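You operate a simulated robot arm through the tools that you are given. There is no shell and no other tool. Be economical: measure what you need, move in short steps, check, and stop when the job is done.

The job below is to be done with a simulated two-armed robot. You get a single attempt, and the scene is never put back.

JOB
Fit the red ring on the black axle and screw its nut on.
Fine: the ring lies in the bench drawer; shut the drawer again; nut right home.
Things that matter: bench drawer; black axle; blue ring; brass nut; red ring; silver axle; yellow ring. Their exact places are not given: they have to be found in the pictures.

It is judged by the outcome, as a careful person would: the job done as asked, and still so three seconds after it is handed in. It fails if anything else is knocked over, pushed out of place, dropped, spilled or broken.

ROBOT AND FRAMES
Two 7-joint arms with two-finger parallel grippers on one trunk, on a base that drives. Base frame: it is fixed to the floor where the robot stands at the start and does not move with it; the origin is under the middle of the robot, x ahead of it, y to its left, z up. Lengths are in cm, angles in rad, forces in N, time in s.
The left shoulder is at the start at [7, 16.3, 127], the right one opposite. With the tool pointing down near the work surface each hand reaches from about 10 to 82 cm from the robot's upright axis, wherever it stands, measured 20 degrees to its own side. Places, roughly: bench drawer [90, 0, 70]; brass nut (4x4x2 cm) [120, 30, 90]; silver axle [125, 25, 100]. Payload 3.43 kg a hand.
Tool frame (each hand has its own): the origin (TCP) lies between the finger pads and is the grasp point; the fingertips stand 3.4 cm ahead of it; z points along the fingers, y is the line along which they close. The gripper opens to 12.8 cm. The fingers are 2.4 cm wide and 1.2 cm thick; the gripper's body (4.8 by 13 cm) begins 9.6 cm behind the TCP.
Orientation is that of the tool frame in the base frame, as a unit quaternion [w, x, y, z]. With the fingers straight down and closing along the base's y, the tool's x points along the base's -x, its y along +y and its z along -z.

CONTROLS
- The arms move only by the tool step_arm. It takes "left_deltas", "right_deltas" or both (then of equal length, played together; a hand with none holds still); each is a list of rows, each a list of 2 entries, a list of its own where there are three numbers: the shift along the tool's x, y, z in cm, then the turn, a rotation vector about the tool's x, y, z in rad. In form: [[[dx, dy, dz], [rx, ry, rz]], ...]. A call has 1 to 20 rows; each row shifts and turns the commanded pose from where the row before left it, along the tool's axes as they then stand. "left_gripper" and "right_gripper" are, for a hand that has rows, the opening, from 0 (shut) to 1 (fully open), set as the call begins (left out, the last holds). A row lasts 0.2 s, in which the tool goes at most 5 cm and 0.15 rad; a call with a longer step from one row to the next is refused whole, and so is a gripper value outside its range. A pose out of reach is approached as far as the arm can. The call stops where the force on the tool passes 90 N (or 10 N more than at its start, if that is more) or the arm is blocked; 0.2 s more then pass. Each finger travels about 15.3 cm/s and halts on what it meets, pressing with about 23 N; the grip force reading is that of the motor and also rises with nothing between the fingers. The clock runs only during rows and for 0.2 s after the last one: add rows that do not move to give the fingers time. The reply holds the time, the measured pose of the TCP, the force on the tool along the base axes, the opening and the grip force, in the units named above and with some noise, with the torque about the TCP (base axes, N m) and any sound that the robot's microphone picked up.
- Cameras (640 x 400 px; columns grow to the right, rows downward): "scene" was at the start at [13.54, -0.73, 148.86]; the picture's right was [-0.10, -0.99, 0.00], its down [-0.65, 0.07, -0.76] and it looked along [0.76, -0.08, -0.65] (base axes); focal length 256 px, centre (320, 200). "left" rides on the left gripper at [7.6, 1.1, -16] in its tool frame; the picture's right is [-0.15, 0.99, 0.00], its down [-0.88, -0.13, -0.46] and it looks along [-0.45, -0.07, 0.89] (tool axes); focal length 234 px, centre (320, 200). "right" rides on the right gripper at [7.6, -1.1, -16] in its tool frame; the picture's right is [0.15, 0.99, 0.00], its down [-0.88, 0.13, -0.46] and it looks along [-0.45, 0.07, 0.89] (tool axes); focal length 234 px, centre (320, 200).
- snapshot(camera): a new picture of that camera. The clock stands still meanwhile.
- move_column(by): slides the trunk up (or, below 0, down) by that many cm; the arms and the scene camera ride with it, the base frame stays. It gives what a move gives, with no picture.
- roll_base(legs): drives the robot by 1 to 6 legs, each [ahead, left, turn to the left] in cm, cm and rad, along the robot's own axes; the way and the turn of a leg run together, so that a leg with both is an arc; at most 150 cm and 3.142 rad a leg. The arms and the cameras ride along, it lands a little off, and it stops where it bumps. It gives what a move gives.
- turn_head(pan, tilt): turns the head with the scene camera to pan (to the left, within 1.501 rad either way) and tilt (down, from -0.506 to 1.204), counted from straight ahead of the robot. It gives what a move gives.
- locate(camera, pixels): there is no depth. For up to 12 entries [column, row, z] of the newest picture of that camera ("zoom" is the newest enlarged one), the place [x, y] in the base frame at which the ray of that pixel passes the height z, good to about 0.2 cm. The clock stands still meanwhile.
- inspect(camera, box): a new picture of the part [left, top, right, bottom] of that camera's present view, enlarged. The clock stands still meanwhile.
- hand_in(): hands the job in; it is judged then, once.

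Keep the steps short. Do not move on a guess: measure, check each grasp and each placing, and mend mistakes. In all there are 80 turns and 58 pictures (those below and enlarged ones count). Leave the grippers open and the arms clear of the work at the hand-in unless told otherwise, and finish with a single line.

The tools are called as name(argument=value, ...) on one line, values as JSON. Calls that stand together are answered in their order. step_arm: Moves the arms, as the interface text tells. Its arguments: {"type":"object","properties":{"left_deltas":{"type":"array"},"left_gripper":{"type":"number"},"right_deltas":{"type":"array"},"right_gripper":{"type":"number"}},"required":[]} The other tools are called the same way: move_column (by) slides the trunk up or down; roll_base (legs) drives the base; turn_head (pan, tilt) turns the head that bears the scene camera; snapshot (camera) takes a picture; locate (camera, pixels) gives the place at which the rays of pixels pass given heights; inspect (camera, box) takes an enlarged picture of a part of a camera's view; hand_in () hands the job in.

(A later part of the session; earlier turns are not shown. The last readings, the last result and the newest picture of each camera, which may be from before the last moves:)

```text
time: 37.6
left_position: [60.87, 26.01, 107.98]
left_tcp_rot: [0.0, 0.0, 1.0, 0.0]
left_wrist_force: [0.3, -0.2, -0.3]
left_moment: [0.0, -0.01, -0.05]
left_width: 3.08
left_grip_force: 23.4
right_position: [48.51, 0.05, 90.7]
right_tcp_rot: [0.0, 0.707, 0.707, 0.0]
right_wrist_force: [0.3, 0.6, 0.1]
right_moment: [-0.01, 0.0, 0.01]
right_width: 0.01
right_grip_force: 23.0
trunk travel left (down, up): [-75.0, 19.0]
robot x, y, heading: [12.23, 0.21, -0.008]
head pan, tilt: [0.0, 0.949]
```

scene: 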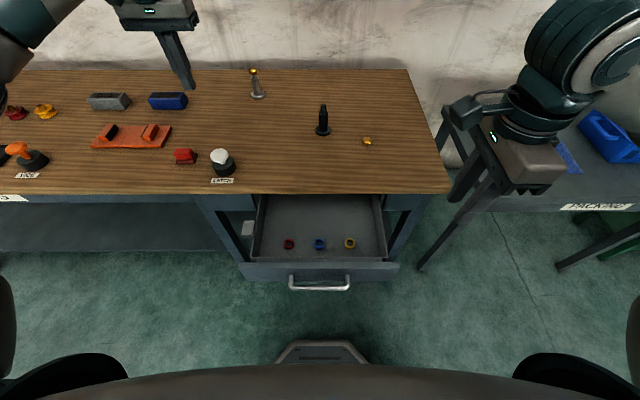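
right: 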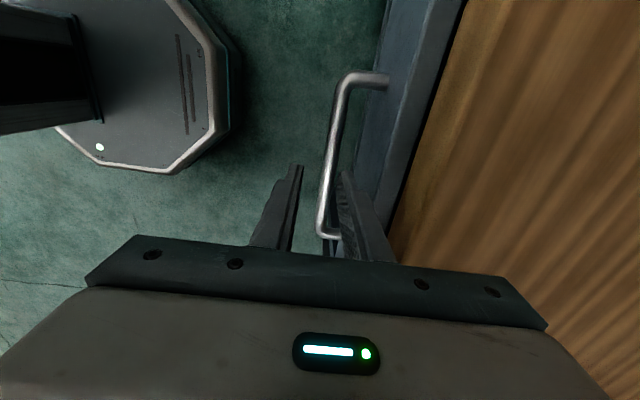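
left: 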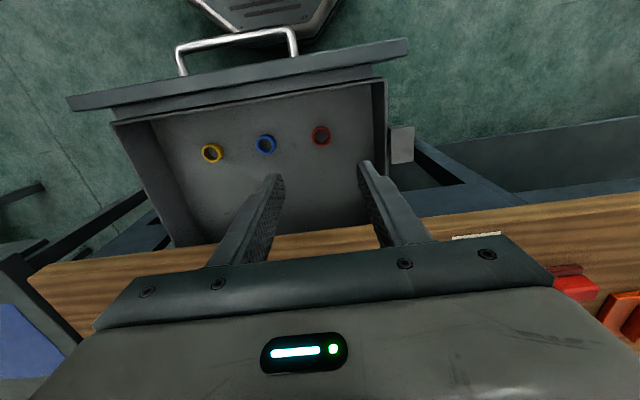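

Next I back off to x≈42, go down to z≈76.5 and check.

step_arm(right_deltas=[[[0, -3.3, 0], [0, 0, 0]], [[0, -3.3, 0], [0, 0, 0]], [[0, 0, 4], [0, 0, 0]], [[0, 0, 4], [0, 0, 0]], [[0, 0, 3.5], [0, 0, 0]], [[0, 0, 2.5], [0, 0, 0]], [[0, 0, 0], [0, 0, 0]]])

inspect(camera="right", box=[200, 50, 440, 200])

```text
time: 39.2
left_position: [60.78, 26.11, 107.99]
left_tcp_rot: [0.001, 0.0, 1.0, 0.001]
left_wrist_force: [0.3, 0.7, 0.2]
left_moment: [0.01, -0.03, 0.02]
left_width: 3.1
left_grip_force: 23.0
right_position: [41.85, 0.17, 76.68]
right_tcp_rot: [0.0, 0.707, 0.707, 0.0]
right_wrist_force: [-0.3, -0.1, -0.2]
right_moment: [0.03, -0.02, -0.03]
right_width: 0.0
right_grip_force: 23.1
trunk travel left (down, up): [-75.0, 19.0]
robot x, y, heading: [11.59, 0.12, -0.003]
head pan, tilt: [0.0, 0.949]
```

```text
2.67 times, centred on (320, 125) of right
```

zoom: 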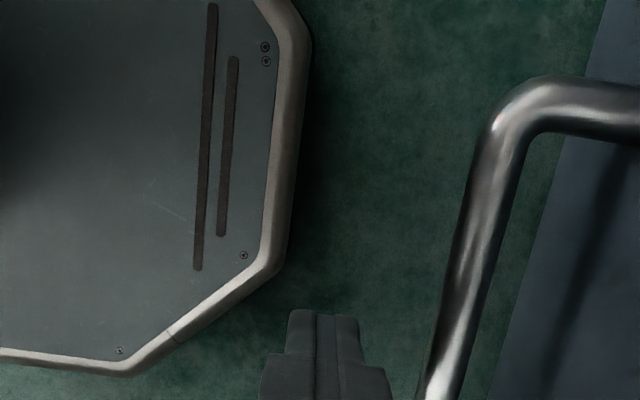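

The fingertips are in front of the bar. I'll push it in gently, 1.5 cm a row.

step_arm(right_deltas=[[[0, 1, 0], [0, 0, 0]], [[0, 1, 0], [0, 0, 0]], [[0, 1, 0], [0, 0, 0]], [[0, 1.5, 0], [0, 0, 0]], [[0, 1.5, 0], [0, 0, 0]], [[0, 1.5, 0], [0, 0, 0]], [[0, 1.5, 0], [0, 0, 0]], [[0, 1.5, 0], [0, 0, 0]], [[0, 1.5, 0], [0, 0, 0]], [[0, 1.5, 0], [0, 0, 0]], [[0, 1.5, 0], [0, 0, 0]], [[0, 1.5, 0], [0, 0, 0]], [[0, 1.5, 0], [0, 0, 0]], [[0, 1.5, 0], [0, 0, 0]], [[0, 1.5, 0], [0, 0, 0]], [[0, 1.5, 0], [0, 0, 0]], [[0, 1.2, 0], [0, 0, 0]]])

step_arm(right_deltas=[[[0, 0.5, 0], [0, 0, 0]], [[0, 0.5, 0], [0, 0, 0]], [[0, 0.4, 0], [0, 0, 0]], [[0, 0.4, 0], [0, 0, 0]], [[0, 0.4, 0], [0, 0, 0]]])

```text
time: 42.8
left_position: [60.75, 26.13, 108.03]
left_tcp_rot: [0.0, 0.0, 1.0, 0.001]
left_wrist_force: [-0.4, 0.0, -0.5]
left_moment: [0.0, -0.02, 0.03]
left_width: 3.05
left_grip_force: 23.4
right_position: [65.59, 0.05, 76.8]
right_tcp_rot: [0.0, 0.708, 0.707, 0.001]
right_wrist_force: [1.6, 0.3, 0.0]
right_moment: [0.01, -0.01, -0.01]
right_width: 0.0
right_grip_force: 23.0
trunk travel left (down, up): [-75.0, 19.0]
robot x, y, heading: [11.48, 0.15, -0.0]
head pan, tilt: [0.0, 0.949]
```

```text
time: 44.0
left_position: [60.5, 25.99, 108.05]
left_tcp_rot: [0.0, 0.0, 1.0, 0.0]
left_wrist_force: [0.1, 0.0, 0.6]
left_moment: [0.03, -0.01, 0.01]
left_width: 3.05
left_grip_force: 22.7
right_position: [67.46, 0.07, 76.88]
right_tcp_rot: [0.0, 0.707, 0.707, -0.001]
right_wrist_force: [-15.2, -2.5, 0.4]
right_moment: [-0.05, 0.34, 0.12]
right_width: 0.01
right_grip_force: 23.1
trunk travel left (down, up): [-75.0, 19.0]
robot x, y, heading: [11.75, -0.0, -0.004]
head pan, tilt: [0.0, 0.949]
```

Force is building at x=67.5, which is about the closed position. I'll push slightly more to be sure the latch catches, then look.

step_arm(right_deltas=[[[0, 0.4, 0], [0, 0, 0]], [[0, 0.4, 0], [0, 0, 0]], [[0, 0, 0], [0, 0, 0]], [[0, -2, 0], [0, 0, 0]], [[0, -3, 0], [0, 0, 0]], [[0, 0, -4], [0, 0, 0]], [[0, 0, -4.5], [0, 0, 0]], [[0, 0, -4.5], [0, 0, 0]], [[0, 0, -4.5], [0, 0, 0]], [[0, 0, -4.5], [0, 0, 0]], [[0, 0, -4.5], [0, 0, 0]], [[-4, 0, 0], [0, 0, 0]], [[-4, 0, 0], [0, 0, 0]], [[-4, 0, 0], [0, 0, 0]], [[-4, 0, 0], [0, 0, 0]]])

snapshot(camera="scene")

```text
time: 47.2
left_position: [60.61, 25.84, 108.13]
left_tcp_rot: [0.0, 0.001, 1.0, 0.001]
left_wrist_force: [-0.4, -0.7, 0.1]
left_moment: [0.05, -0.04, 0.0]
left_width: 3.08
left_grip_force: 22.7
right_position: [63.43, -16.26, 103.16]
right_tcp_rot: [-0.001, 0.707, 0.708, 0.001]
right_wrist_force: [0.1, 0.1, 0.4]
right_moment: [0.02, 0.01, 0.0]
right_width: 0.0
right_grip_force: 23.4
trunk travel left (down, up): [-75.0, 19.0]
robot x, y, heading: [12.08, 0.13, -0.0]
head pan, tilt: [0.0, 0.949]
```

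```text
27 pictures are left
```

scene: 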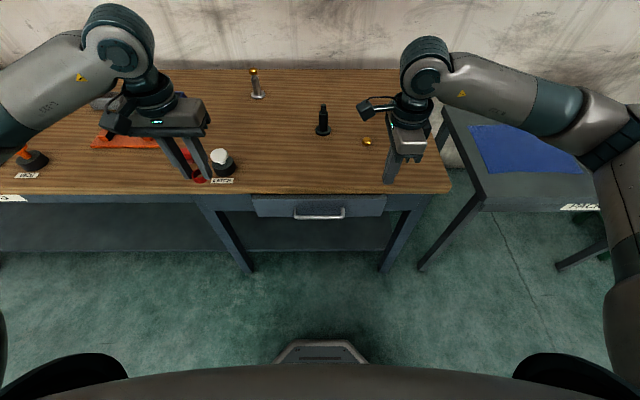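

The drawer is shut, with its handle back at (319,216). I'll confirm that by measurement and then drive 18 cm ahead so that the axle is within reach.

locate(camera="scene", pixels=[[319, 217, 75], [323, 133, 84], [323, 105, 98], [323, 105, 96], [367, 142, 84], [367, 142, 85]])

roll_base(legs=[[18, 0, 0]])

turn_head(pan=0.0, tilt=0.75)

inspect(camera="scene", box=[240, 150, 400, 250])

```text
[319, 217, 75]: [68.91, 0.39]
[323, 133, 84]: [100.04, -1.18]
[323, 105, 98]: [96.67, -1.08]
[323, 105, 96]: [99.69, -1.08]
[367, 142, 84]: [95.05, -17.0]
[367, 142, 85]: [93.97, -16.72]
```

```text
time: 48.7
left_position: [78.92, 26.05, 108.11]
left_tcp_rot: [0.001, 0.0, 1.0, 0.0]
left_wrist_force: [-0.5, 0.1, 0.5]
left_moment: [0.0, -0.02, -0.01]
left_width: 3.07
left_grip_force: 23.2
right_position: [81.65, -15.95, 103.21]
right_tcp_rot: [0.0, 0.707, 0.707, 0.0]
right_wrist_force: [-0.4, -0.4, -0.6]
right_moment: [0.0, 0.0, 0.0]
right_width: 0.0
right_grip_force: 22.9
trunk travel left (down, up): [-75.0, 19.0]
robot x, y, heading: [30.16, -0.13, 0.003]
head pan, tilt: [0.0, 0.949]
```

```text
time: 49.5
left_position: [79.07, 25.93, 107.97]
left_tcp_rot: [0.0, 0.0, 1.0, 0.0]
left_wrist_force: [-0.3, 0.3, 0.8]
left_moment: [0.0, 0.02, -0.01]
left_width: 3.06
left_grip_force: 22.7
right_position: [81.62, -16.03, 103.14]
right_tcp_rot: [0.0, 0.707, 0.707, 0.0]
right_wrist_force: [0.3, -0.3, 0.2]
right_moment: [0.04, 0.0, -0.03]
right_width: 0.01
right_grip_force: 22.7
trunk travel left (down, up): [-75.0, 19.0]
robot x, y, heading: [30.17, -0.09, 0.0]
head pan, tilt: [0.0, 0.75]
```

```text
4.00 times, centred on (320, 200) of scene
```

zoom: 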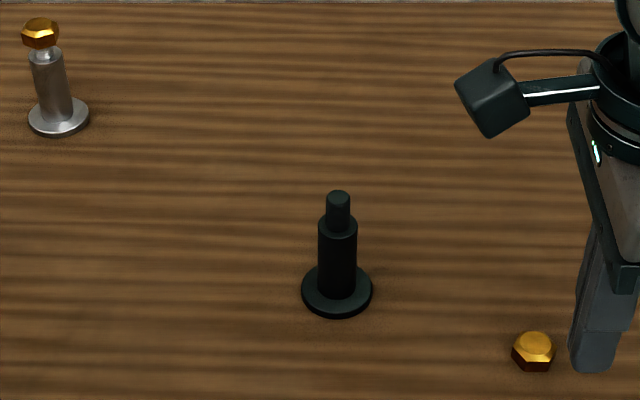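

The silver axle is still as it was. I'll measure the black axle's foot, shoulder and top, and the nut.

locate(camera="zoom", pixels=[[337, 291, 85], [337, 285, 85], [338, 196, 96], [338, 196, 97], [338, 196, 98], [338, 226, 92], [338, 226, 93], [338, 226, 94], [534, 344, 86], [534, 344, 86.5]])

```text
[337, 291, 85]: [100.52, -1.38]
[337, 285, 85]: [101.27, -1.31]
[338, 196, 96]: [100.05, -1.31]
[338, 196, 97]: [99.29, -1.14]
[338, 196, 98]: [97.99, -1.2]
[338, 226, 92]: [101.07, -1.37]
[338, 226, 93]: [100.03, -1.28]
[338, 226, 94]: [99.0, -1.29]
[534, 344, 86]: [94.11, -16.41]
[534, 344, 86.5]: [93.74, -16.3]
```

The axle is at about (100.3, -1.3), its shoulder at z≈92.7 and its top at ≈96. I'll bring the ring over it, still high, and move the right hand aside.

step_arm(left_deltas=[[[0, 0, 0], [0, 0, 0]], [[0, 0, 0], [0, 0, 0]], [[-2.65, -3.4, 0], [0, 0, 0]], [[-2.65, -3.4, 0], [0, 0, 0]], [[-2.65, -3.4, 0], [0, 0, 0]], [[-2.65, -3.4, 0], [0, 0, 0]], [[-2.65, -3.4, 0], [0, 0, 0]], [[-2.65, -3.4, 0], [0, 0, 0]], [[-2.65, -3.4, 0], [0, 0, 0]], [[-2.65, -3.4, 0], [0, 0, 0]], [[0, 0, 2.5], [0, 0, 0]], [[0, 0, 2], [0, 0, 0]], [[0, 0, 0], [0, 0, 0]]], right_deltas=[[[-4, 0, 0], [0, 0, 0]], [[-4, 0, 0], [0, 0, 0]], [[-4, 0, 0], [0, 0, 0]], [[-2, 0, 0], [0, 0, 0]], [[0, 0, 0], [0, 0, 0]], [[0, 0, 0], [0, 0, 0]], [[0, 0, 0], [0, 0, 0]], [[0, 0, 0], [0, 0, 0]], [[0, 0, 0], [0, 0, 0]], [[0, 0, 0], [0, 0, 0]], [[0, 0, 0], [0, 0, 0]], [[0, 0, 0], [0, 0, 0]], [[0, 0, 0], [0, 0, 0]]])

inspect(camera="left", box=[256, 110, 384, 190])

inspect(camera="scene", box=[272, 160, 368, 220])

```text
time: 52.3
left_position: [100.15, -1.26, 103.49]
left_tcp_rot: [0.0, 0.0, 1.0, -0.001]
left_wrist_force: [0.5, 0.4, -0.1]
left_moment: [0.02, 0.0, 0.02]
left_width: 3.07
left_grip_force: 23.2
right_position: [81.78, -29.87, 103.35]
right_tcp_rot: [0.0, 0.707, 0.708, -0.001]
right_wrist_force: [-0.1, 0.2, -0.2]
right_moment: [0.0, -0.01, -0.01]
right_width: 0.0
right_grip_force: 23.1
trunk travel left (down, up): [-75.0, 19.0]
robot x, y, heading: [30.25, 0.22, 0.002]
head pan, tilt: [0.0, 0.75]
```

```text
5.00 times, centred on (320, 150) of left
```

zoom: 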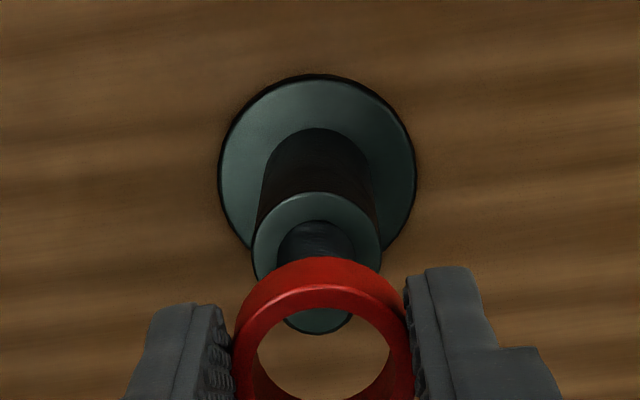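

```text
6.67 times, centred on (320, 190) of scene
```

zoom: 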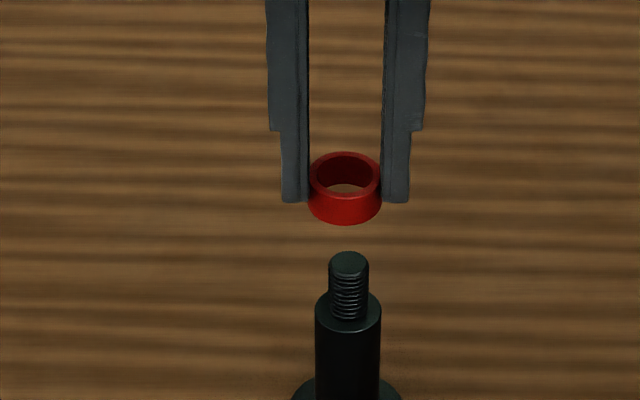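

Both views are clear. I'll measure the shoulder, the flange and the ring centre through the wrist camera's view.

locate(camera="zoom", pixels=[[349, 259, 96], [349, 259, 96.5], [348, 302, 92.7], [347, 392, 85], [345, 174, 101.6], [345, 174, 101], [345, 174, 102]])

inspect(camera="left", box=[256, 130, 384, 210])

```text
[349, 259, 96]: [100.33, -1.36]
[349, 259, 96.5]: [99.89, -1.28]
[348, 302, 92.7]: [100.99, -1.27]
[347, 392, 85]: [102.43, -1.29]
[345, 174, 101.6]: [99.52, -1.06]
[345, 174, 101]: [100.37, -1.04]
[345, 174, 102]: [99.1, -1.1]
```

```text
5.00 times, centred on (320, 170) of left
```

zoom: 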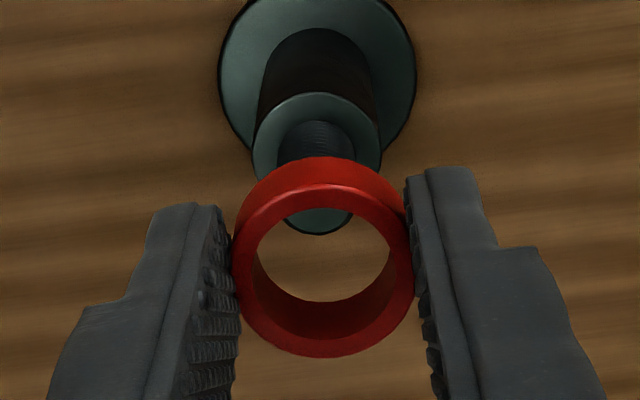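

locate(camera="zoom", pixels=[[320, 198, 96], [320, 198, 95.5], [317, 157, 92.7], [316, 73, 85.3], [323, 270, 101.6], [323, 270, 101]])

```text
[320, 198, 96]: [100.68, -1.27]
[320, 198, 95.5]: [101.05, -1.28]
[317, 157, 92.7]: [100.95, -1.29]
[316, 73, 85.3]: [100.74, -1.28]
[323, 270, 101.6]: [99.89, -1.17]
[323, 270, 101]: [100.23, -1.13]
```

The axle centre is (100.75, -1.28) and the ring is at about (100.05, -1.15). I'll shift by 0.7 and -0.12, go down 3 cm and look again.

step_arm(left_deltas=[[[-0.7, -0.12, 0], [0, 0, 0]], [[0, 0, 1.5], [0, 0, 0]], [[0, 0, 1.5], [0, 0, 0]], [[0, 0, 0], [0, 0, 0]]])

inspect(camera="left", box=[256, 130, 384, 210])

inspect(camera="scene", box=[272, 160, 368, 220])

```text
time: 53.3
left_position: [100.96, -1.32, 100.52]
left_tcp_rot: [0.0, 0.0, 1.0, 0.0]
left_wrist_force: [0.6, 0.6, -0.4]
left_moment: [0.02, -0.01, -0.01]
left_width: 3.07
left_grip_force: 22.8
right_position: [81.79, -29.82, 103.24]
right_tcp_rot: [0.0, 0.707, 0.707, 0.0]
right_wrist_force: [0.8, -0.9, -0.1]
right_moment: [-0.01, -0.01, 0.02]
right_width: 0.0
right_grip_force: 22.9
trunk travel left (down, up): [-75.0, 19.0]
robot x, y, heading: [30.11, -0.34, -0.001]
head pan, tilt: [0.0, 0.75]
```

```text
5.00 times, centred on (320, 170) of left
```

zoom: 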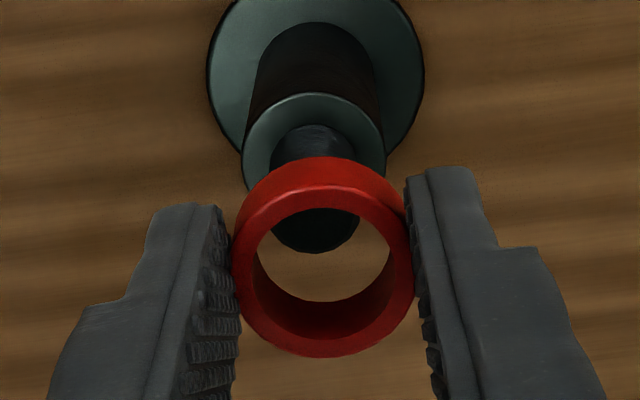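

```text
6.67 times, centred on (320, 190) of scene
```

zoom: 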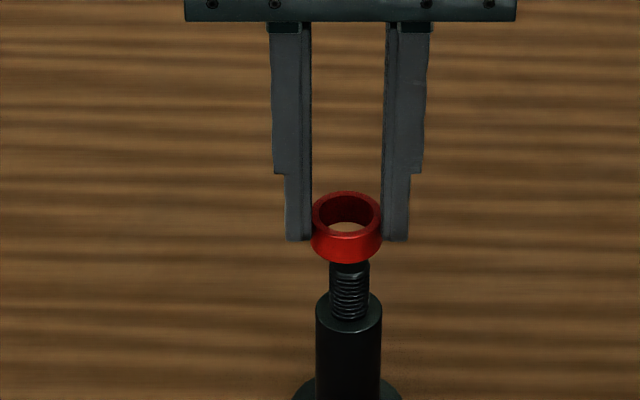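

locate(camera="left", pixels=[[319.2, 177.8, 96], [319.2, 177.8, 95.6], [318.8, 168.2, 92.7], [320.6, 190, 98.8], [320.6, 190, 98.5]])

locate(camera="zoom", pixels=[[346, 214, 98.8], [346, 214, 98.5], [349, 302, 92.7]])

```text
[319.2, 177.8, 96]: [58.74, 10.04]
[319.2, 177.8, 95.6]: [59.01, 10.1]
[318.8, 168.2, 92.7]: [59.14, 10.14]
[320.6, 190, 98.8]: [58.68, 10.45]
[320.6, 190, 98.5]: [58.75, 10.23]
```

```text
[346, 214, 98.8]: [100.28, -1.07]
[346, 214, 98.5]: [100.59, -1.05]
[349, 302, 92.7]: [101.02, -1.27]
```

The relative offset still left is about +0.1 in x and -0.15 in y. I'll correct it and descend carefully while watching the force.

step_arm(left_deltas=[[[-0.1, -0.15, 0], [0, 0, 0]], [[0, 0, 0.5], [0, 0, 0]], [[0, 0, 0.4], [0, 0, 0]], [[0, 0, 0.4], [0, 0, 0]], [[0, 0, 0.3], [0, 0, 0]], [[0, 0, 0], [0, 0, 0]]])

inspect(camera="scene", box=[272, 160, 368, 220])

```text
time: 54.7
left_position: [101.05, -1.48, 98.86]
left_tcp_rot: [-0.001, 0.0, 1.0, 0.0]
left_wrist_force: [0.6, -0.5, -0.3]
left_moment: [-0.02, 0.03, 0.02]
left_width: 3.09
left_grip_force: 22.9
right_position: [81.72, -29.85, 103.31]
right_tcp_rot: [0.0, 0.707, 0.707, 0.001]
right_wrist_force: [0.2, -0.5, -0.5]
right_moment: [0.01, -0.03, 0.01]
right_width: 0.0
right_grip_force: 22.5
trunk travel left (down, up): [-75.0, 19.0]
robot x, y, heading: [30.18, -0.04, 0.002]
head pan, tilt: [0.0, 0.75]
```

```text
6.67 times, centred on (320, 190) of scene
```

zoom: 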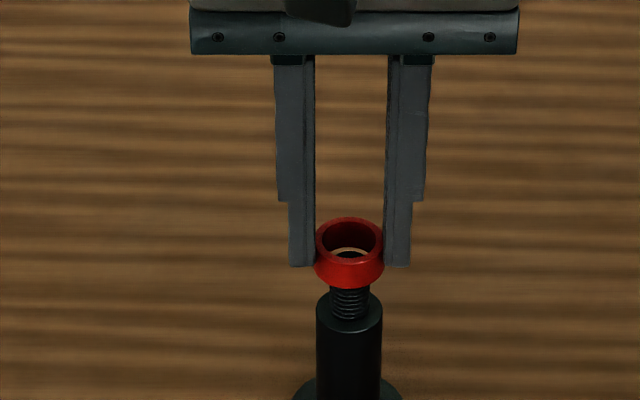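

The thread top now shows inside the bore with no force. I'll continue down to the shoulder.

step_arm(left_deltas=[[[0, 0, 0.4], [0, 0, 0]], [[0, 0, 0.4], [0, 0, 0]], [[0, 0, 0.4], [0, 0, 0]], [[0, 0, 0.4], [0, 0, 0]], [[0, 0, 0.4], [0, 0, 0]], [[0, 0, 0], [0, 0, 0]]])

inspect(camera="scene", box=[272, 160, 368, 220])

```text
time: 56.1
left_position: [101.0, -1.37, 96.91]
left_tcp_rot: [0.001, 0.001, 1.0, -0.001]
left_wrist_force: [-0.8, 0.7, 0.3]
left_moment: [0.01, 0.01, -0.01]
left_width: 3.06
left_grip_force: 22.6
right_position: [81.78, -29.8, 103.25]
right_tcp_rot: [0.0, 0.707, 0.707, 0.0]
right_wrist_force: [0.5, 0.2, -0.2]
right_moment: [0.0, -0.02, 0.01]
right_width: 0.02
right_grip_force: 23.5
trunk travel left (down, up): [-75.0, 19.0]
robot x, y, heading: [29.84, 0.02, 0.002]
head pan, tilt: [0.0, 0.75]
```

```text
6.67 times, centred on (320, 190) of scene
```

zoom: 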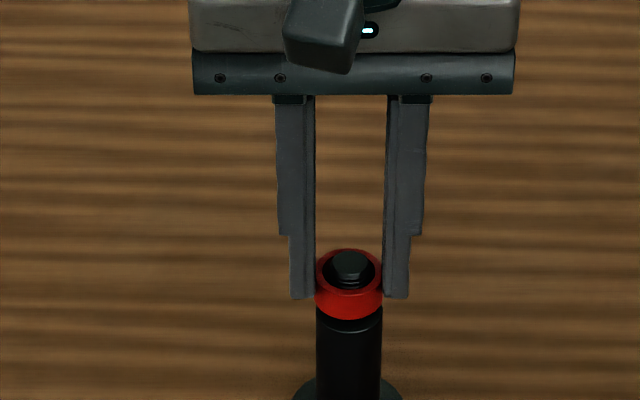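

The ring is on the thread, just above the shoulder. I'll go down a little more until I feel it seat.

step_arm(left_deltas=[[[0, 0, 0.25], [0, 0, 0]], [[0, 0, 0.25], [0, 0, 0]], [[0, 0, 0.2], [0, 0, 0]], [[0, 0, 0], [0, 0, 0]]])

```text
time: 57.1
left_position: [100.94, -1.4, 96.26]
left_tcp_rot: [0.0, 0.0, 1.0, 0.001]
left_wrist_force: [0.3, 1.1, 1.2]
left_moment: [0.04, -0.01, 0.0]
left_width: 3.06
left_grip_force: 22.8
right_position: [81.7, -29.81, 103.35]
right_tcp_rot: [0.0, 0.707, 0.707, 0.0]
right_wrist_force: [0.6, 0.4, -0.3]
right_moment: [-0.04, 0.04, -0.05]
right_width: 0.04
right_grip_force: 23.2
trunk travel left (down, up): [-75.0, 19.0]
robot x, y, heading: [30.42, 0.08, 0.002]
head pan, tilt: [0.0, 0.75]
```

Still no firm contact, so I'll make a few more small steps.

step_arm(left_deltas=[[[0, 0, 0.15], [0, 0, 0]], [[0, 0, 0.15], [0, 0, 0]], [[0, 0, 0.15], [0, 0, 0]], [[0, 0, 0], [0, 0, 0]]])

inspect(camera="scene", box=[288, 170, 352, 210])

```text
time: 58.1
left_position: [100.96, -1.35, 95.92]
left_tcp_rot: [0.001, -0.001, 1.0, -0.001]
left_wrist_force: [4.8, -1.8, 16.9]
left_moment: [-0.09, -0.22, -0.09]
left_width: 3.12
left_grip_force: 23.1
right_position: [81.61, -29.85, 103.33]
right_tcp_rot: [0.0, 0.707, 0.708, 0.001]
right_wrist_force: [0.3, 0.6, 0.7]
right_moment: [-0.01, 0.03, 0.02]
right_width: 0.0
right_grip_force: 22.9
trunk travel left (down, up): [-75.0, 19.0]
robot x, y, heading: [30.26, 0.24, -0.001]
head pan, tilt: [0.0, 0.75]
```

```text
10.00 times, centred on (320, 190) of scene
```

zoom: 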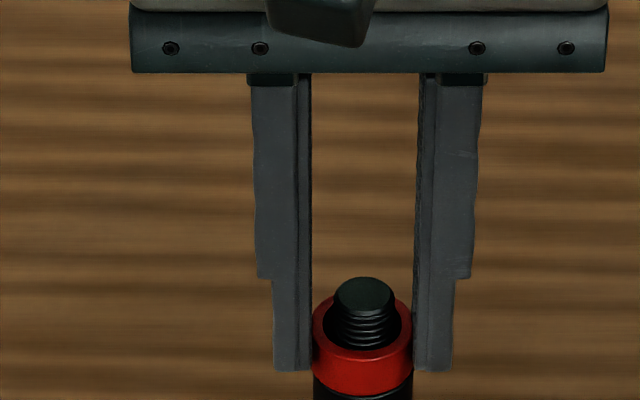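

The ring has seated: 17 N upward at z=95.9, with thread standing above it. I'll release, then raise the left hand and retract it.

step_arm(left_deltas=[[[0, 0, -0.15], [0, 0, 0]], [[0, 0, 0], [0, 0, 0]], [[0, 0, 0], [0, 0, 0]], [[0, 0, -2], [0, 0, 0]], [[0, 0, -4], [0, 0, 0]], [[0, 0, -4], [0, 0, 0]], [[0, 0, -4], [0, 0, 0]], [[3, 4, 0], [0, 0, 0]], [[3, 4, 0], [0, 0, 0]], [[3, 4, 0], [0, 0, 0]], [[3, 4, 0], [0, 0, 0]], [[3, 4, 0], [0, 0, 0]], [[3, 4, 0], [0, 0, 0]], [[3, 4, 0], [0, 0, 0]]], left_gripper=0.4)

inspect(camera="scene", box=[280, 160, 408, 240])

```text
time: 61.1
left_position: [79.92, 26.81, 110.05]
left_tcp_rot: [0.001, 0.0, 1.0, -0.001]
left_wrist_force: [0.2, 0.6, 1.0]
left_moment: [-0.04, -0.01, 0.01]
left_width: 5.12
left_grip_force: 0.2
right_position: [81.59, -29.72, 103.41]
right_tcp_rot: [0.002, 0.707, 0.707, 0.0]
right_wrist_force: [-0.4, 0.6, -0.2]
right_moment: [-0.01, -0.02, 0.03]
right_width: 0.0
right_grip_force: 23.4
trunk travel left (down, up): [-75.0, 19.0]
robot x, y, heading: [30.09, -0.44, -0.001]
head pan, tilt: [0.0, 0.75]
```

```text
5.00 times, centred on (344, 200) of scene
```

zoom: 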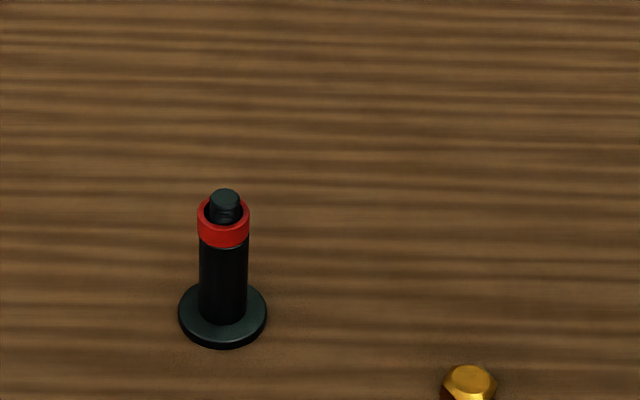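

The ring sits on the shoulder. Next I move the right hand over the nut, gripper open to about 6 cm, to see how its flats lie.

step_arm(right_deltas=[[[3.35, 3.05, 0], [0, 0, 0]], [[3.35, 3.05, 0], [0, 0, 0]], [[3.35, 3.05, 0], [0, 0, 0]], [[3.35, 3.05, 0], [0, 0, 0]], [[0, 0, 0], [0, 0, 0]]], right_gripper=0.5)

inspect(camera="right", box=[256, 100, 384, 180])

```text
time: 62.3
left_position: [79.98, 26.57, 110.12]
left_tcp_rot: [0.001, -0.001, 1.0, 0.0]
left_wrist_force: [-0.6, -0.7, -0.4]
left_moment: [0.03, -0.01, 0.0]
left_width: 5.11
left_grip_force: 0.1
right_position: [93.85, -16.8, 103.33]
right_tcp_rot: [0.001, 0.707, 0.707, 0.001]
right_wrist_force: [0.2, -0.6, -0.3]
right_moment: [0.01, 0.01, -0.01]
right_width: 6.4
right_grip_force: 0.1
trunk travel left (down, up): [-75.0, 19.0]
robot x, y, heading: [30.3, 0.08, 0.001]
head pan, tilt: [0.0, 0.75]
```

```text
5.00 times, centred on (320, 140) of right
```

zoom: 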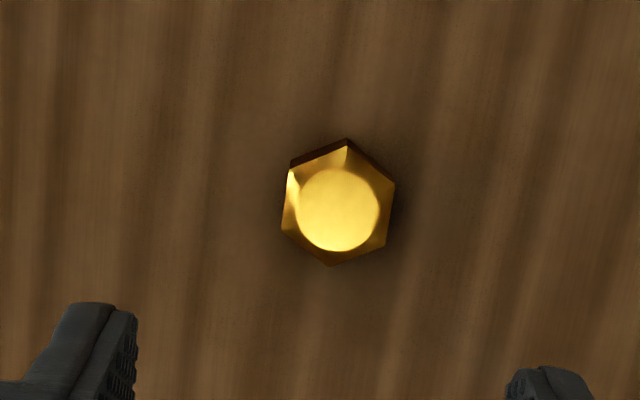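

The nut's hexagon is clear. I'll locate its corners in the base frame to get centre and angle.

locate(camera="zoom", pixels=[[346, 147, 85.5], [394, 189, 85.5], [386, 247, 85.5], [331, 265, 85.5], [282, 231, 85.5], [291, 170, 85.5], [337, 209, 86]])

```text
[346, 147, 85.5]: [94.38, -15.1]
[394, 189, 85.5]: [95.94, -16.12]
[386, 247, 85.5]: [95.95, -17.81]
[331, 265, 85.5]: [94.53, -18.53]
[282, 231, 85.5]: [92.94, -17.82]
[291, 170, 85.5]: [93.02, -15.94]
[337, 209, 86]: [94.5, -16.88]
```

The nut's centre is (94.46, -16.9) and it's 3.0 cm across flats, with flats facing ±x. To leave room for clockwise turning I'll first centre over it and turn the hand by -π, so that it again closes along x.

step_arm(right_deltas=[[[-0.1, 0.6, 0], [0, 0, -0.15]], [[0, 0, 0], [0, 0, -0.15]], [[0, 0, 0], [0, 0, -0.15]], [[0, 0, 0], [0, 0, -0.15]], [[0, 0, 0], [0, 0, -0.15]], [[0, 0, 0], [0, 0, -0.15]], [[0, 0, 0], [0, 0, -0.15]], [[0, 0, 0], [0, 0, -0.15]], [[0, 0, 0], [0, 0, -0.15]], [[0, 0, 0], [0, 0, -0.15]], [[0, 0, 0], [0, 0, -0.15]], [[0, 0, 0], [0, 0, -0.15]], [[0, 0, 0], [0, 0, -0.15]], [[0, 0, 0], [0, 0, -0.15]], [[0, 0, 0], [0, 0, -0.15]], [[0, 0, 0], [0, 0, -0.15]], [[0, 0, 0], [0, 0, -0.15]], [[0, 0, 0], [0, 0, -0.15]], [[0, 0, 0], [0, 0, -0.15]], [[0, 0, 0], [0, 0, -0.15]]])

step_arm(right_deltas=[[[0, 0, 0], [0, 0, -0.1416]], [[0, 0, 4], [0, 0, 0]], [[0, 0, 4], [0, 0, 0]], [[0, 0, 2.5], [0, 0, 0]], [[0, 0, 0], [0, 0, 0]]])

inspect(camera="right", box=[240, 100, 400, 200])

```text
time: 66.5
left_position: [80.05, 26.58, 109.91]
left_tcp_rot: [0.0, 0.0, 1.0, 0.0]
left_wrist_force: [-1.4, 0.2, -0.2]
left_moment: [0.03, 0.0, 0.0]
left_width: 5.12
left_grip_force: 0.0
right_position: [94.51, -16.68, 103.13]
right_tcp_rot: [0.0, -0.426, 0.905, 0.0]
right_wrist_force: [-0.2, 1.2, -0.4]
right_moment: [-0.03, 0.02, 0.0]
right_width: 6.42
right_grip_force: 0.0
right hand out of reach, approached as far as the arm can: row 17, 18, 19, 20
trunk travel left (down, up): [-75.0, 19.0]
robot x, y, heading: [30.12, -0.12, 0.001]
head pan, tilt: [0.0, 0.75]
```

```text
time: 67.7
left_position: [80.11, 26.57, 109.97]
left_tcp_rot: [0.0, 0.0, 1.0, 0.0]
left_wrist_force: [0.2, -0.3, 0.5]
left_moment: [0.0, -0.01, -0.01]
left_width: 5.13
left_grip_force: 0.2
right_position: [94.43, -16.71, 92.77]
right_tcp_rot: [0.001, -0.445, 0.895, -0.001]
right_wrist_force: [-0.4, -0.8, -0.6]
right_moment: [0.0, 0.03, 0.02]
right_width: 6.39
right_grip_force: 0.2
right hand out of reach, approached as far as the arm can: row 1
trunk travel left (down, up): [-75.0, 19.0]
robot x, y, heading: [30.25, 0.02, 0.001]
head pan, tilt: [0.0, 0.75]
```

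```text
4.00 times, centred on (320, 150) of right
```

zoom: 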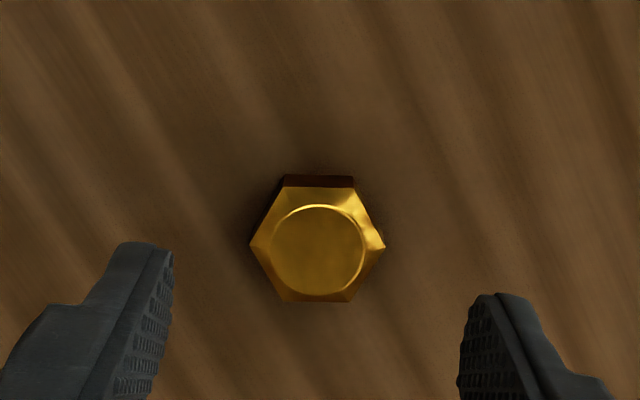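

The wrist limit is at about rz=-0.92, so I'll use the flat pair at rz=-0.524. I'll turn back by +0.40, then check the alignment.

step_arm(right_deltas=[[[0, 0, 0], [0, 0, 0.133]], [[0, 0, 0], [0, 0, 0.133]], [[0, 0, 0], [0, 0, 0.132]], [[0, 0, 0], [0, 0, 0]]])

inspect(camera="right", box=[240, 100, 400, 200])

```text
time: 68.7
left_position: [79.91, 26.74, 109.88]
left_tcp_rot: [-0.001, 0.0, 1.0, 0.001]
left_wrist_force: [0.0, -0.6, -0.2]
left_moment: [0.01, -0.03, -0.01]
left_width: 5.13
left_grip_force: 0.1
right_position: [94.48, -16.77, 92.69]
right_tcp_rot: [0.0, -0.259, 0.966, 0.001]
right_wrist_force: [0.4, 0.0, 0.2]
right_moment: [0.03, -0.02, 0.0]
right_width: 6.38
right_grip_force: 0.1
trunk travel left (down, up): [-75.0, 19.0]
robot x, y, heading: [29.95, -0.22, -0.005]
head pan, tilt: [0.0, 0.75]
```

```text
4.00 times, centred on (320, 150) of right
```

zoom: 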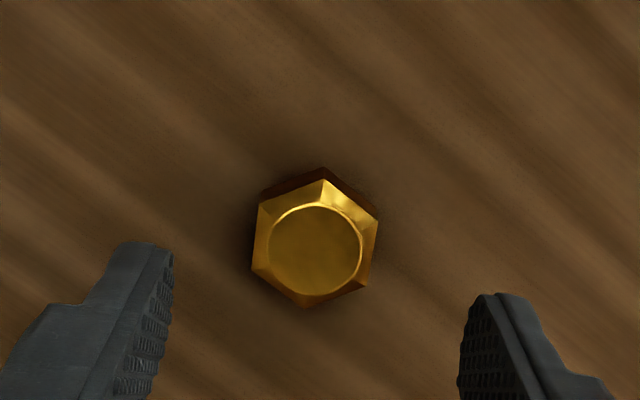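

locate(camera="zoom", pixels=[[314, 247, 86], [314, 247, 85.5]])

step_arm(right_deltas=[[[0, 0, 2], [0, 0, 0]], [[0, 0, 1.5], [0, 0, 0]], [[0, 0, 0.7], [0, 0, 0]], [[0, 0, 0], [0, 0, 0]]])

inspect(camera="right", box=[240, 120, 400, 220])

```text
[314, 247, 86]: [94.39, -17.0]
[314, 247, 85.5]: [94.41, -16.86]
```

```text
time: 69.7
left_position: [80.0, 26.62, 109.95]
left_tcp_rot: [0.0, 0.001, 1.0, 0.0]
left_wrist_force: [0.3, 0.5, -0.3]
left_moment: [-0.04, -0.04, 0.01]
left_width: 5.13
left_grip_force: 0.1
right_position: [94.52, -16.8, 88.54]
right_tcp_rot: [0.0, -0.259, 0.966, 0.0]
right_wrist_force: [-0.1, -0.3, 0.3]
right_moment: [0.01, -0.03, 0.01]
right_width: 6.4
right_grip_force: 0.1
trunk travel left (down, up): [-75.0, 19.0]
robot x, y, heading: [30.31, -0.11, 0.0]
head pan, tilt: [0.0, 0.75]
```

```text
4.00 times, centred on (320, 170) of right
```

zoom: 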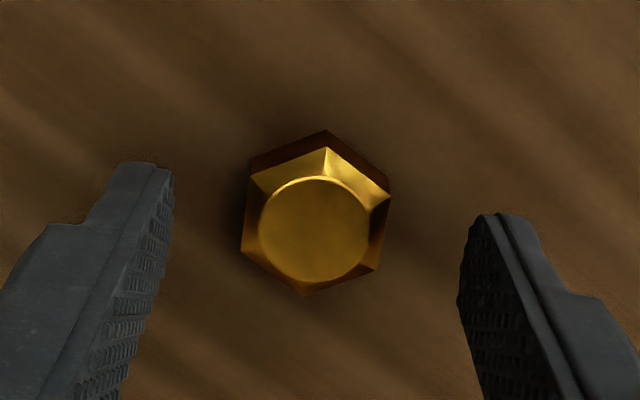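

The offset is small: shift +0.16 along the tool's x. I'll go down 0.4 and close on the flats.

step_arm(right_deltas=[[[0.16, -0.05, 0], [0, 0, 0]], [[0, 0, 0.2], [0, 0, 0]], [[0, 0, 0.2], [0, 0, 0]], [[0, 0, 0], [0, 0, 0]]])

step_arm(right_deltas=[[[0, 0, 0], [0, 0, 0]], [[0, 0, 0], [0, 0, 0]], [[0, 0, 0], [0, 0, 0]]], right_gripper=0)

inspect(camera="right", box=[240, 120, 400, 220])

```text
time: 70.7
left_position: [79.97, 26.65, 109.96]
left_tcp_rot: [0.0, 0.0, 1.0, 0.0]
left_wrist_force: [0.6, 0.8, 0.2]
left_moment: [-0.01, 0.0, 0.0]
left_width: 5.11
left_grip_force: 0.2
right_position: [94.3, -16.81, 88.04]
right_tcp_rot: [-0.001, -0.259, 0.966, 0.001]
right_wrist_force: [-0.4, 0.9, -0.3]
right_moment: [0.01, 0.0, 0.01]
right_width: 6.44
right_grip_force: 0.1
trunk travel left (down, up): [-75.0, 19.0]
robot x, y, heading: [30.26, 0.15, -0.002]
head pan, tilt: [0.0, 0.75]
```

```text
time: 71.5
left_position: [79.99, 26.59, 109.9]
left_tcp_rot: [-0.001, 0.0, 1.0, 0.0]
left_wrist_force: [-0.7, -0.8, 0.6]
left_moment: [0.0, 0.03, 0.01]
left_width: 5.12
left_grip_force: 0.0
right_position: [94.3, -16.81, 88.07]
right_tcp_rot: [0.0, -0.26, 0.966, -0.001]
right_wrist_force: [1.4, 0.2, -0.3]
right_moment: [0.01, -0.05, 0.01]
right_width: 3.21
right_grip_force: 22.9
trunk travel left (down, up): [-75.0, 19.0]
robot x, y, heading: [29.97, -0.12, -0.003]
head pan, tilt: [0.0, 0.75]
```

```text
4.00 times, centred on (320, 170) of right
```

zoom: 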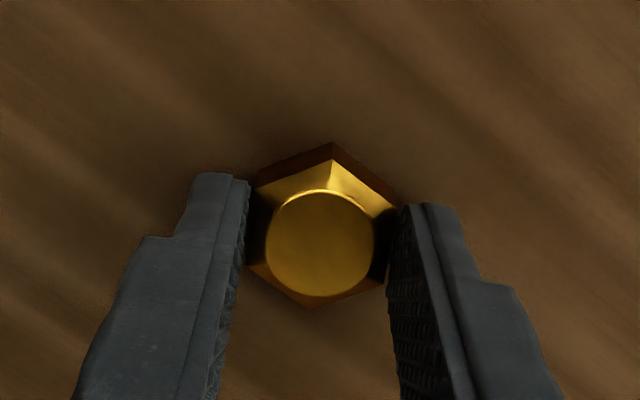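

The nut is held on its flats (3.2 cm). I'll measure its centre relative to the hand, then lift it.

locate(camera="zoom", pixels=[[320, 244, 86], [320, 244, 85.7], [320, 244, 86.3]])

step_arm(right_deltas=[[[0, 0, -3], [0, 0, 0]], [[0, 0, -4], [0, 0, 0]], [[0, 0, -4], [0, 0, 0]], [[0, 0, -4], [0, 0, 0]], [[0, 0, 0], [0, 0, 0]]])

```text
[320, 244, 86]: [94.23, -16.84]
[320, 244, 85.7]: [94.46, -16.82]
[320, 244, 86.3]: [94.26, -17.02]
```

```text
time: 72.7
left_position: [80.06, 26.6, 109.98]
left_tcp_rot: [0.0, 0.0, 1.0, 0.0]
left_wrist_force: [0.1, 1.0, 0.0]
left_moment: [-0.02, -0.01, 0.02]
left_width: 5.11
left_grip_force: 0.1
right_position: [94.39, -16.81, 103.15]
right_tcp_rot: [-0.001, -0.26, 0.966, -0.001]
right_wrist_force: [0.3, -0.2, -1.0]
right_moment: [0.04, 0.02, -0.01]
right_width: 3.2
right_grip_force: 22.4
trunk travel left (down, up): [-75.0, 19.0]
robot x, y, heading: [30.21, 0.01, 0.0]
head pan, tilt: [0.0, 0.75]
```

The nut's centre is within 0.1 cm of the TCP. I'll carry it over the axle at (100.9, -1.35).

step_arm(right_deltas=[[[-3.35, 2.53, 0], [0, 0, 0]], [[-3.35, 2.53, 0], [0, 0, 0]], [[-3.35, 2.53, 0], [0, 0, 0]], [[-3.35, 2.52, 0], [0, 0, 0]], [[0, 0, 1.5], [0, 0, 0]], [[0, 0, 0], [0, 0, 0]]])

inspect(camera="scene", box=[288, 160, 352, 200])

inspect(camera="right", box=[240, 120, 400, 220])

```text
time: 74.1
left_position: [80.02, 26.61, 109.97]
left_tcp_rot: [0.0, 0.0, 1.0, -0.001]
left_wrist_force: [0.0, 0.0, -0.2]
left_moment: [-0.07, 0.01, -0.01]
left_width: 5.12
left_grip_force: 0.0
right_position: [100.87, -1.29, 101.61]
right_tcp_rot: [0.001, -0.26, 0.966, 0.0]
right_wrist_force: [0.4, -0.3, -0.6]
right_moment: [-0.02, 0.0, -0.02]
right_width: 3.21
right_grip_force: 23.0
trunk travel left (down, up): [-75.0, 19.0]
robot x, y, heading: [30.05, -0.1, -0.0]
head pan, tilt: [0.0, 0.75]
```

```text
10.00 times, centred on (320, 180) of scene
```

zoom: 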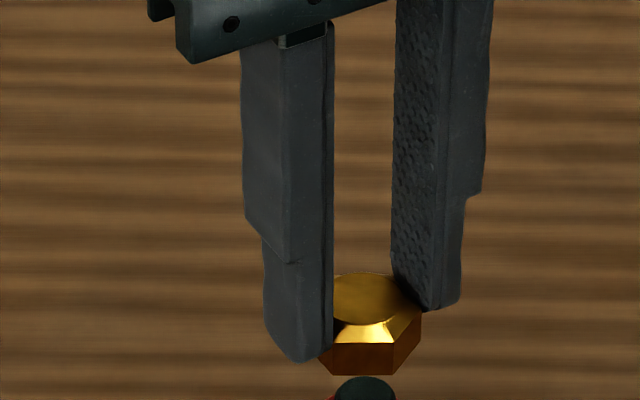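

```text
4.00 times, centred on (320, 170) of right
```

zoom: 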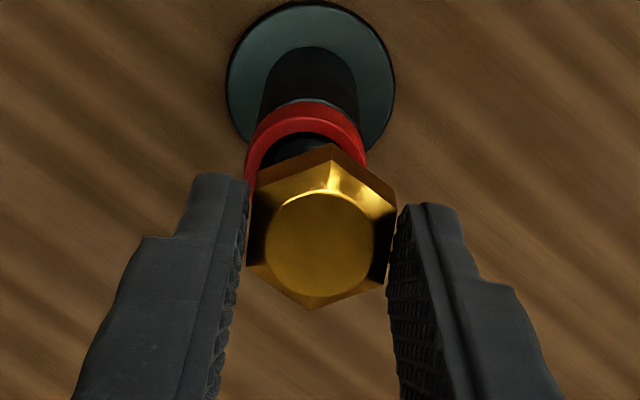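

locate(camera="zoom", pixels=[[307, 172, 94.2], [311, 86, 85.3], [320, 244, 99.5], [320, 244, 99.3], [307, 172, 94.0]])

```text
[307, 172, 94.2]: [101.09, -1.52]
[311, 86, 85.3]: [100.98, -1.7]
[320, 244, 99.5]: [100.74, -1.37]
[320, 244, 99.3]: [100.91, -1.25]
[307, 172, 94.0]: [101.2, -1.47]
```

By the relative measurement a shift of about -0.19 along the tool's y is needed. I'll apply it, lower to just above the thread and check in the scene view.

step_arm(right_deltas=[[[-0.03, -0.19, 0], [0, 0, 0]], [[0, 0, 0.7], [0, 0, 0]], [[0, 0, 0.6], [0, 0, 0]], [[0, 0, 0], [0, 0, 0]]])

inspect(camera="scene", box=[288, 170, 352, 210])

```text
time: 75.1
left_position: [80.04, 26.65, 109.97]
left_tcp_rot: [0.0, 0.0, 1.0, 0.0]
left_wrist_force: [0.2, -0.4, 0.9]
left_moment: [0.01, -0.01, 0.0]
left_width: 5.1
left_grip_force: 0.1
right_position: [101.0, -1.38, 100.3]
right_tcp_rot: [0.0, -0.259, 0.966, 0.0]
right_wrist_force: [-0.5, -0.6, 0.4]
right_moment: [-0.01, -0.01, 0.0]
right_width: 3.19
right_grip_force: 23.1
trunk travel left (down, up): [-75.0, 19.0]
robot x, y, heading: [30.24, 0.35, -0.004]
head pan, tilt: [0.0, 0.75]
```

```text
10.00 times, centred on (320, 190) of scene
```

zoom: 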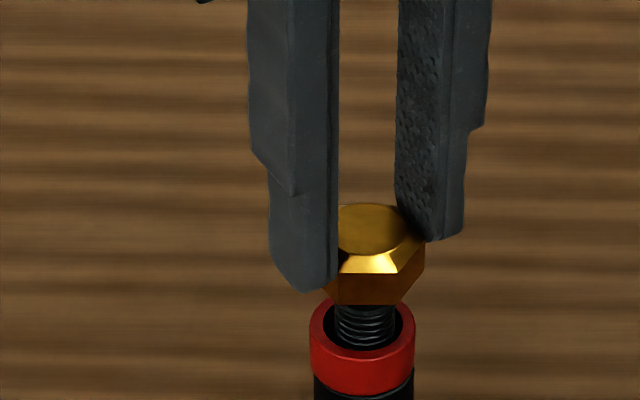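

In the scene view the nut's centre (≈370) is right of the axle's (≈364), about 0.17 cm too far towards -y. I'll correct that and touch down slowly.

step_arm(right_deltas=[[[-0.085, 0.147, 0], [0, 0, 0]], [[0, 0, 0.2], [0, 0, 0]], [[0, 0, 0.2], [0, 0, 0]], [[0, 0, 0.2], [0, 0, 0]], [[0, 0, 0], [0, 0, 0]]])

```text
time: 76.3
left_position: [79.99, 26.67, 110.01]
left_tcp_rot: [0.0, 0.0, 1.0, 0.0]
left_wrist_force: [-0.4, 0.0, 0.7]
left_moment: [-0.01, -0.04, 0.0]
left_width: 5.16
left_grip_force: 0.2
right_position: [101.11, -1.22, 99.72]
right_tcp_rot: [0.0, -0.261, 0.965, 0.0]
right_wrist_force: [-0.6, 1.3, -1.0]
right_moment: [-0.01, -0.01, 0.01]
right_width: 3.2
right_grip_force: 23.0
trunk travel left (down, up): [-75.0, 19.0]
robot x, y, heading: [30.06, 0.0, 0.003]
head pan, tilt: [0.0, 0.75]
```

No contact yet; I'll continue in small steps.

step_arm(right_deltas=[[[0, 0, 0.15], [0, 0, 0]], [[0, 0, 0.15], [0, 0, 0]], [[0, 0, 0.15], [0, 0, 0]], [[0, 0, 0], [0, 0, 0]]])

```text
time: 77.3
left_position: [80.07, 26.57, 109.84]
left_tcp_rot: [0.0, 0.0, 1.0, -0.001]
left_wrist_force: [-0.5, -0.5, -0.7]
left_moment: [-0.02, 0.0, -0.04]
left_width: 5.11
left_grip_force: 0.0
right_position: [101.05, -1.16, 99.26]
right_tcp_rot: [-0.001, -0.26, 0.966, -0.001]
right_wrist_force: [0.3, -0.2, -0.9]
right_moment: [-0.04, 0.03, -0.01]
right_width: 3.21
right_grip_force: 23.0
trunk travel left (down, up): [-75.0, 19.0]
robot x, y, heading: [30.33, -0.48, 0.004]
head pan, tilt: [0.0, 0.75]
```

step_arm(right_deltas=[[[0, 0, 0.15], [0, 0, 0]], [[0, 0, 0.15], [0, 0, 0]], [[0, 0, 0.1], [0, 0, 0]], [[0, 0, 0], [0, 0, 0]]])

inspect(camera="scene", box=[288, 170, 352, 210])

```text
time: 78.3
left_position: [79.84, 26.54, 110.04]
left_tcp_rot: [0.001, 0.0, 1.0, 0.0]
left_wrist_force: [0.1, -0.1, -0.4]
left_moment: [0.01, -0.01, -0.01]
left_width: 5.09
left_grip_force: 0.1
right_position: [100.98, -1.21, 98.96]
right_tcp_rot: [0.002, -0.26, 0.966, 0.0]
right_wrist_force: [5.2, -0.6, 19.4]
right_moment: [-0.13, -0.39, -0.07]
right_width: 3.22
right_grip_force: 22.9
trunk travel left (down, up): [-75.0, 19.0]
robot x, y, heading: [30.18, -0.12, -0.001]
head pan, tilt: [0.0, 0.75]
```

```text
10.00 times, centred on (320, 190) of scene
```

zoom: 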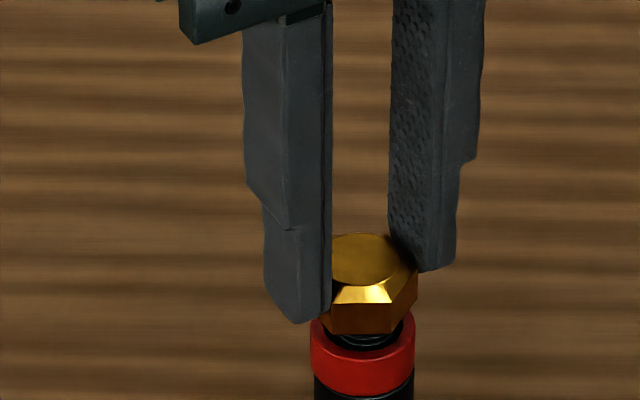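

The nut touched the thread with 19 N. I'll turn clockwise (+z of the tool) about 1.5 rad without further descent and watch the force.

step_arm(right_deltas=[[[0, 0, 0], [0, 0, 0.15]], [[0, 0, 0], [0, 0, 0.15]], [[0, 0, 0], [0, 0, 0.15]], [[0, 0, 0], [0, 0, 0.15]], [[0, 0, 0], [0, 0, 0.15]], [[0, 0, 0], [0, 0, 0.15]], [[0, 0, 0], [0, 0, 0.15]], [[0, 0, 0], [0, 0, 0.15]], [[0, 0, 0], [0, 0, 0.15]], [[0, 0, 0], [0, 0, 0.15]]])

```text
time: 80.5
left_position: [79.89, 26.59, 110.2]
left_tcp_rot: [0.0, 0.0, 1.0, 0.0]
left_wrist_force: [0.3, -0.2, 0.4]
left_moment: [0.0, 0.02, 0.0]
left_width: 5.13
left_grip_force: 0.0
right_position: [100.97, -1.38, 98.89]
right_tcp_rot: [0.001, 0.47, 0.883, -0.001]
right_wrist_force: [7.0, 3.3, 25.4]
right_moment: [-0.15, -0.44, 0.1]
right_width: 3.21
right_grip_force: 23.0
trunk travel left (down, up): [-75.0, 19.0]
robot x, y, heading: [29.96, -0.08, 0.003]
head pan, tilt: [0.0, 0.75]
```

The force rose to 25 N. The moments put the contact on the +x/-y side of the thread, so the nut sits off-centre. I'll lift slightly, shift it by (+0.13, -0.12) and touch down again.

step_arm(right_deltas=[[[0, 0, -0.4], [0, 0, 0]], [[-0.17, 0.04, 0], [0, 0, 0]], [[0, 0, 0.2], [0, 0, 0]], [[0, 0, 0.1], [0, 0, 0]], [[0, 0, 0.1], [0, 0, 0]], [[0, 0, 0], [0, 0, 0]]])

```text
time: 81.9
left_position: [79.91, 26.65, 109.91]
left_tcp_rot: [0.001, 0.001, 1.0, -0.001]
left_wrist_force: [0.7, -0.5, 0.3]
left_moment: [-0.01, 0.02, 0.02]
left_width: 5.11
left_grip_force: 0.2
right_position: [101.06, -1.27, 99.07]
right_tcp_rot: [0.002, 0.468, 0.884, 0.0]
right_wrist_force: [2.3, 3.6, 10.2]
right_moment: [-0.01, -0.18, 0.04]
right_width: 3.17
right_grip_force: 22.5
trunk travel left (down, up): [-75.0, 19.0]
robot x, y, heading: [30.45, 0.25, -0.004]
head pan, tilt: [0.0, 0.75]
```

The force is now 10 N. I'll keep turning clockwise with a slight downward feed.

step_arm(right_deltas=[[[0, 0, 0.03], [0, 0, 0.15]], [[0, 0, 0.03], [0, 0, 0.15]], [[0, 0, 0.03], [0, 0, 0.15]], [[0, 0, 0.03], [0, 0, 0.15]], [[0, 0, 0.03], [0, 0, 0.15]], [[0, 0, 0], [0, 0, 0.15]], [[0, 0, 0], [0, 0, 0.15]], [[0, 0, 0], [0, 0, 0.15]], [[0, 0, 0], [0, 0, 0.15]], [[0, 0, 0], [0, 0, 0.15]]])

inspect(camera="scene", box=[288, 170, 352, 210])

```text
time: 84.1
left_position: [79.84, 26.66, 110.06]
left_tcp_rot: [0.001, 0.0, 1.0, 0.0]
left_wrist_force: [0.1, 0.0, 0.4]
left_moment: [-0.02, 0.02, -0.03]
left_width: 5.13
left_grip_force: 0.1
right_position: [101.06, -1.34, 98.83]
right_tcp_rot: [0.001, 0.945, 0.328, 0.001]
right_wrist_force: [4.8, -0.3, 25.3]
right_moment: [-0.22, 0.06, 0.02]
right_width: 3.24
right_grip_force: 23.4
trunk travel left (down, up): [-75.0, 19.0]
robot x, y, heading: [29.89, 0.38, 0.001]
head pan, tilt: [0.0, 0.75]
```

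```text
10.00 times, centred on (320, 190) of scene
```

zoom: 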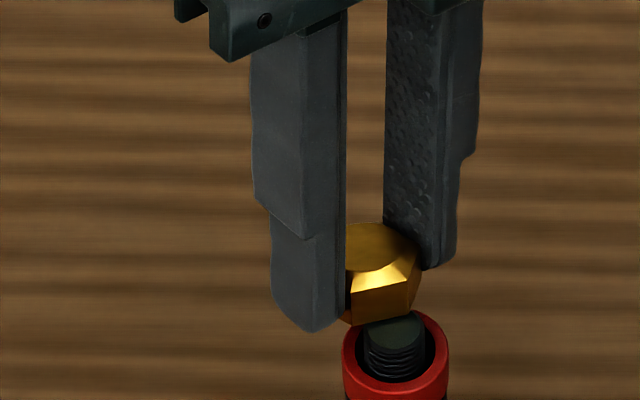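

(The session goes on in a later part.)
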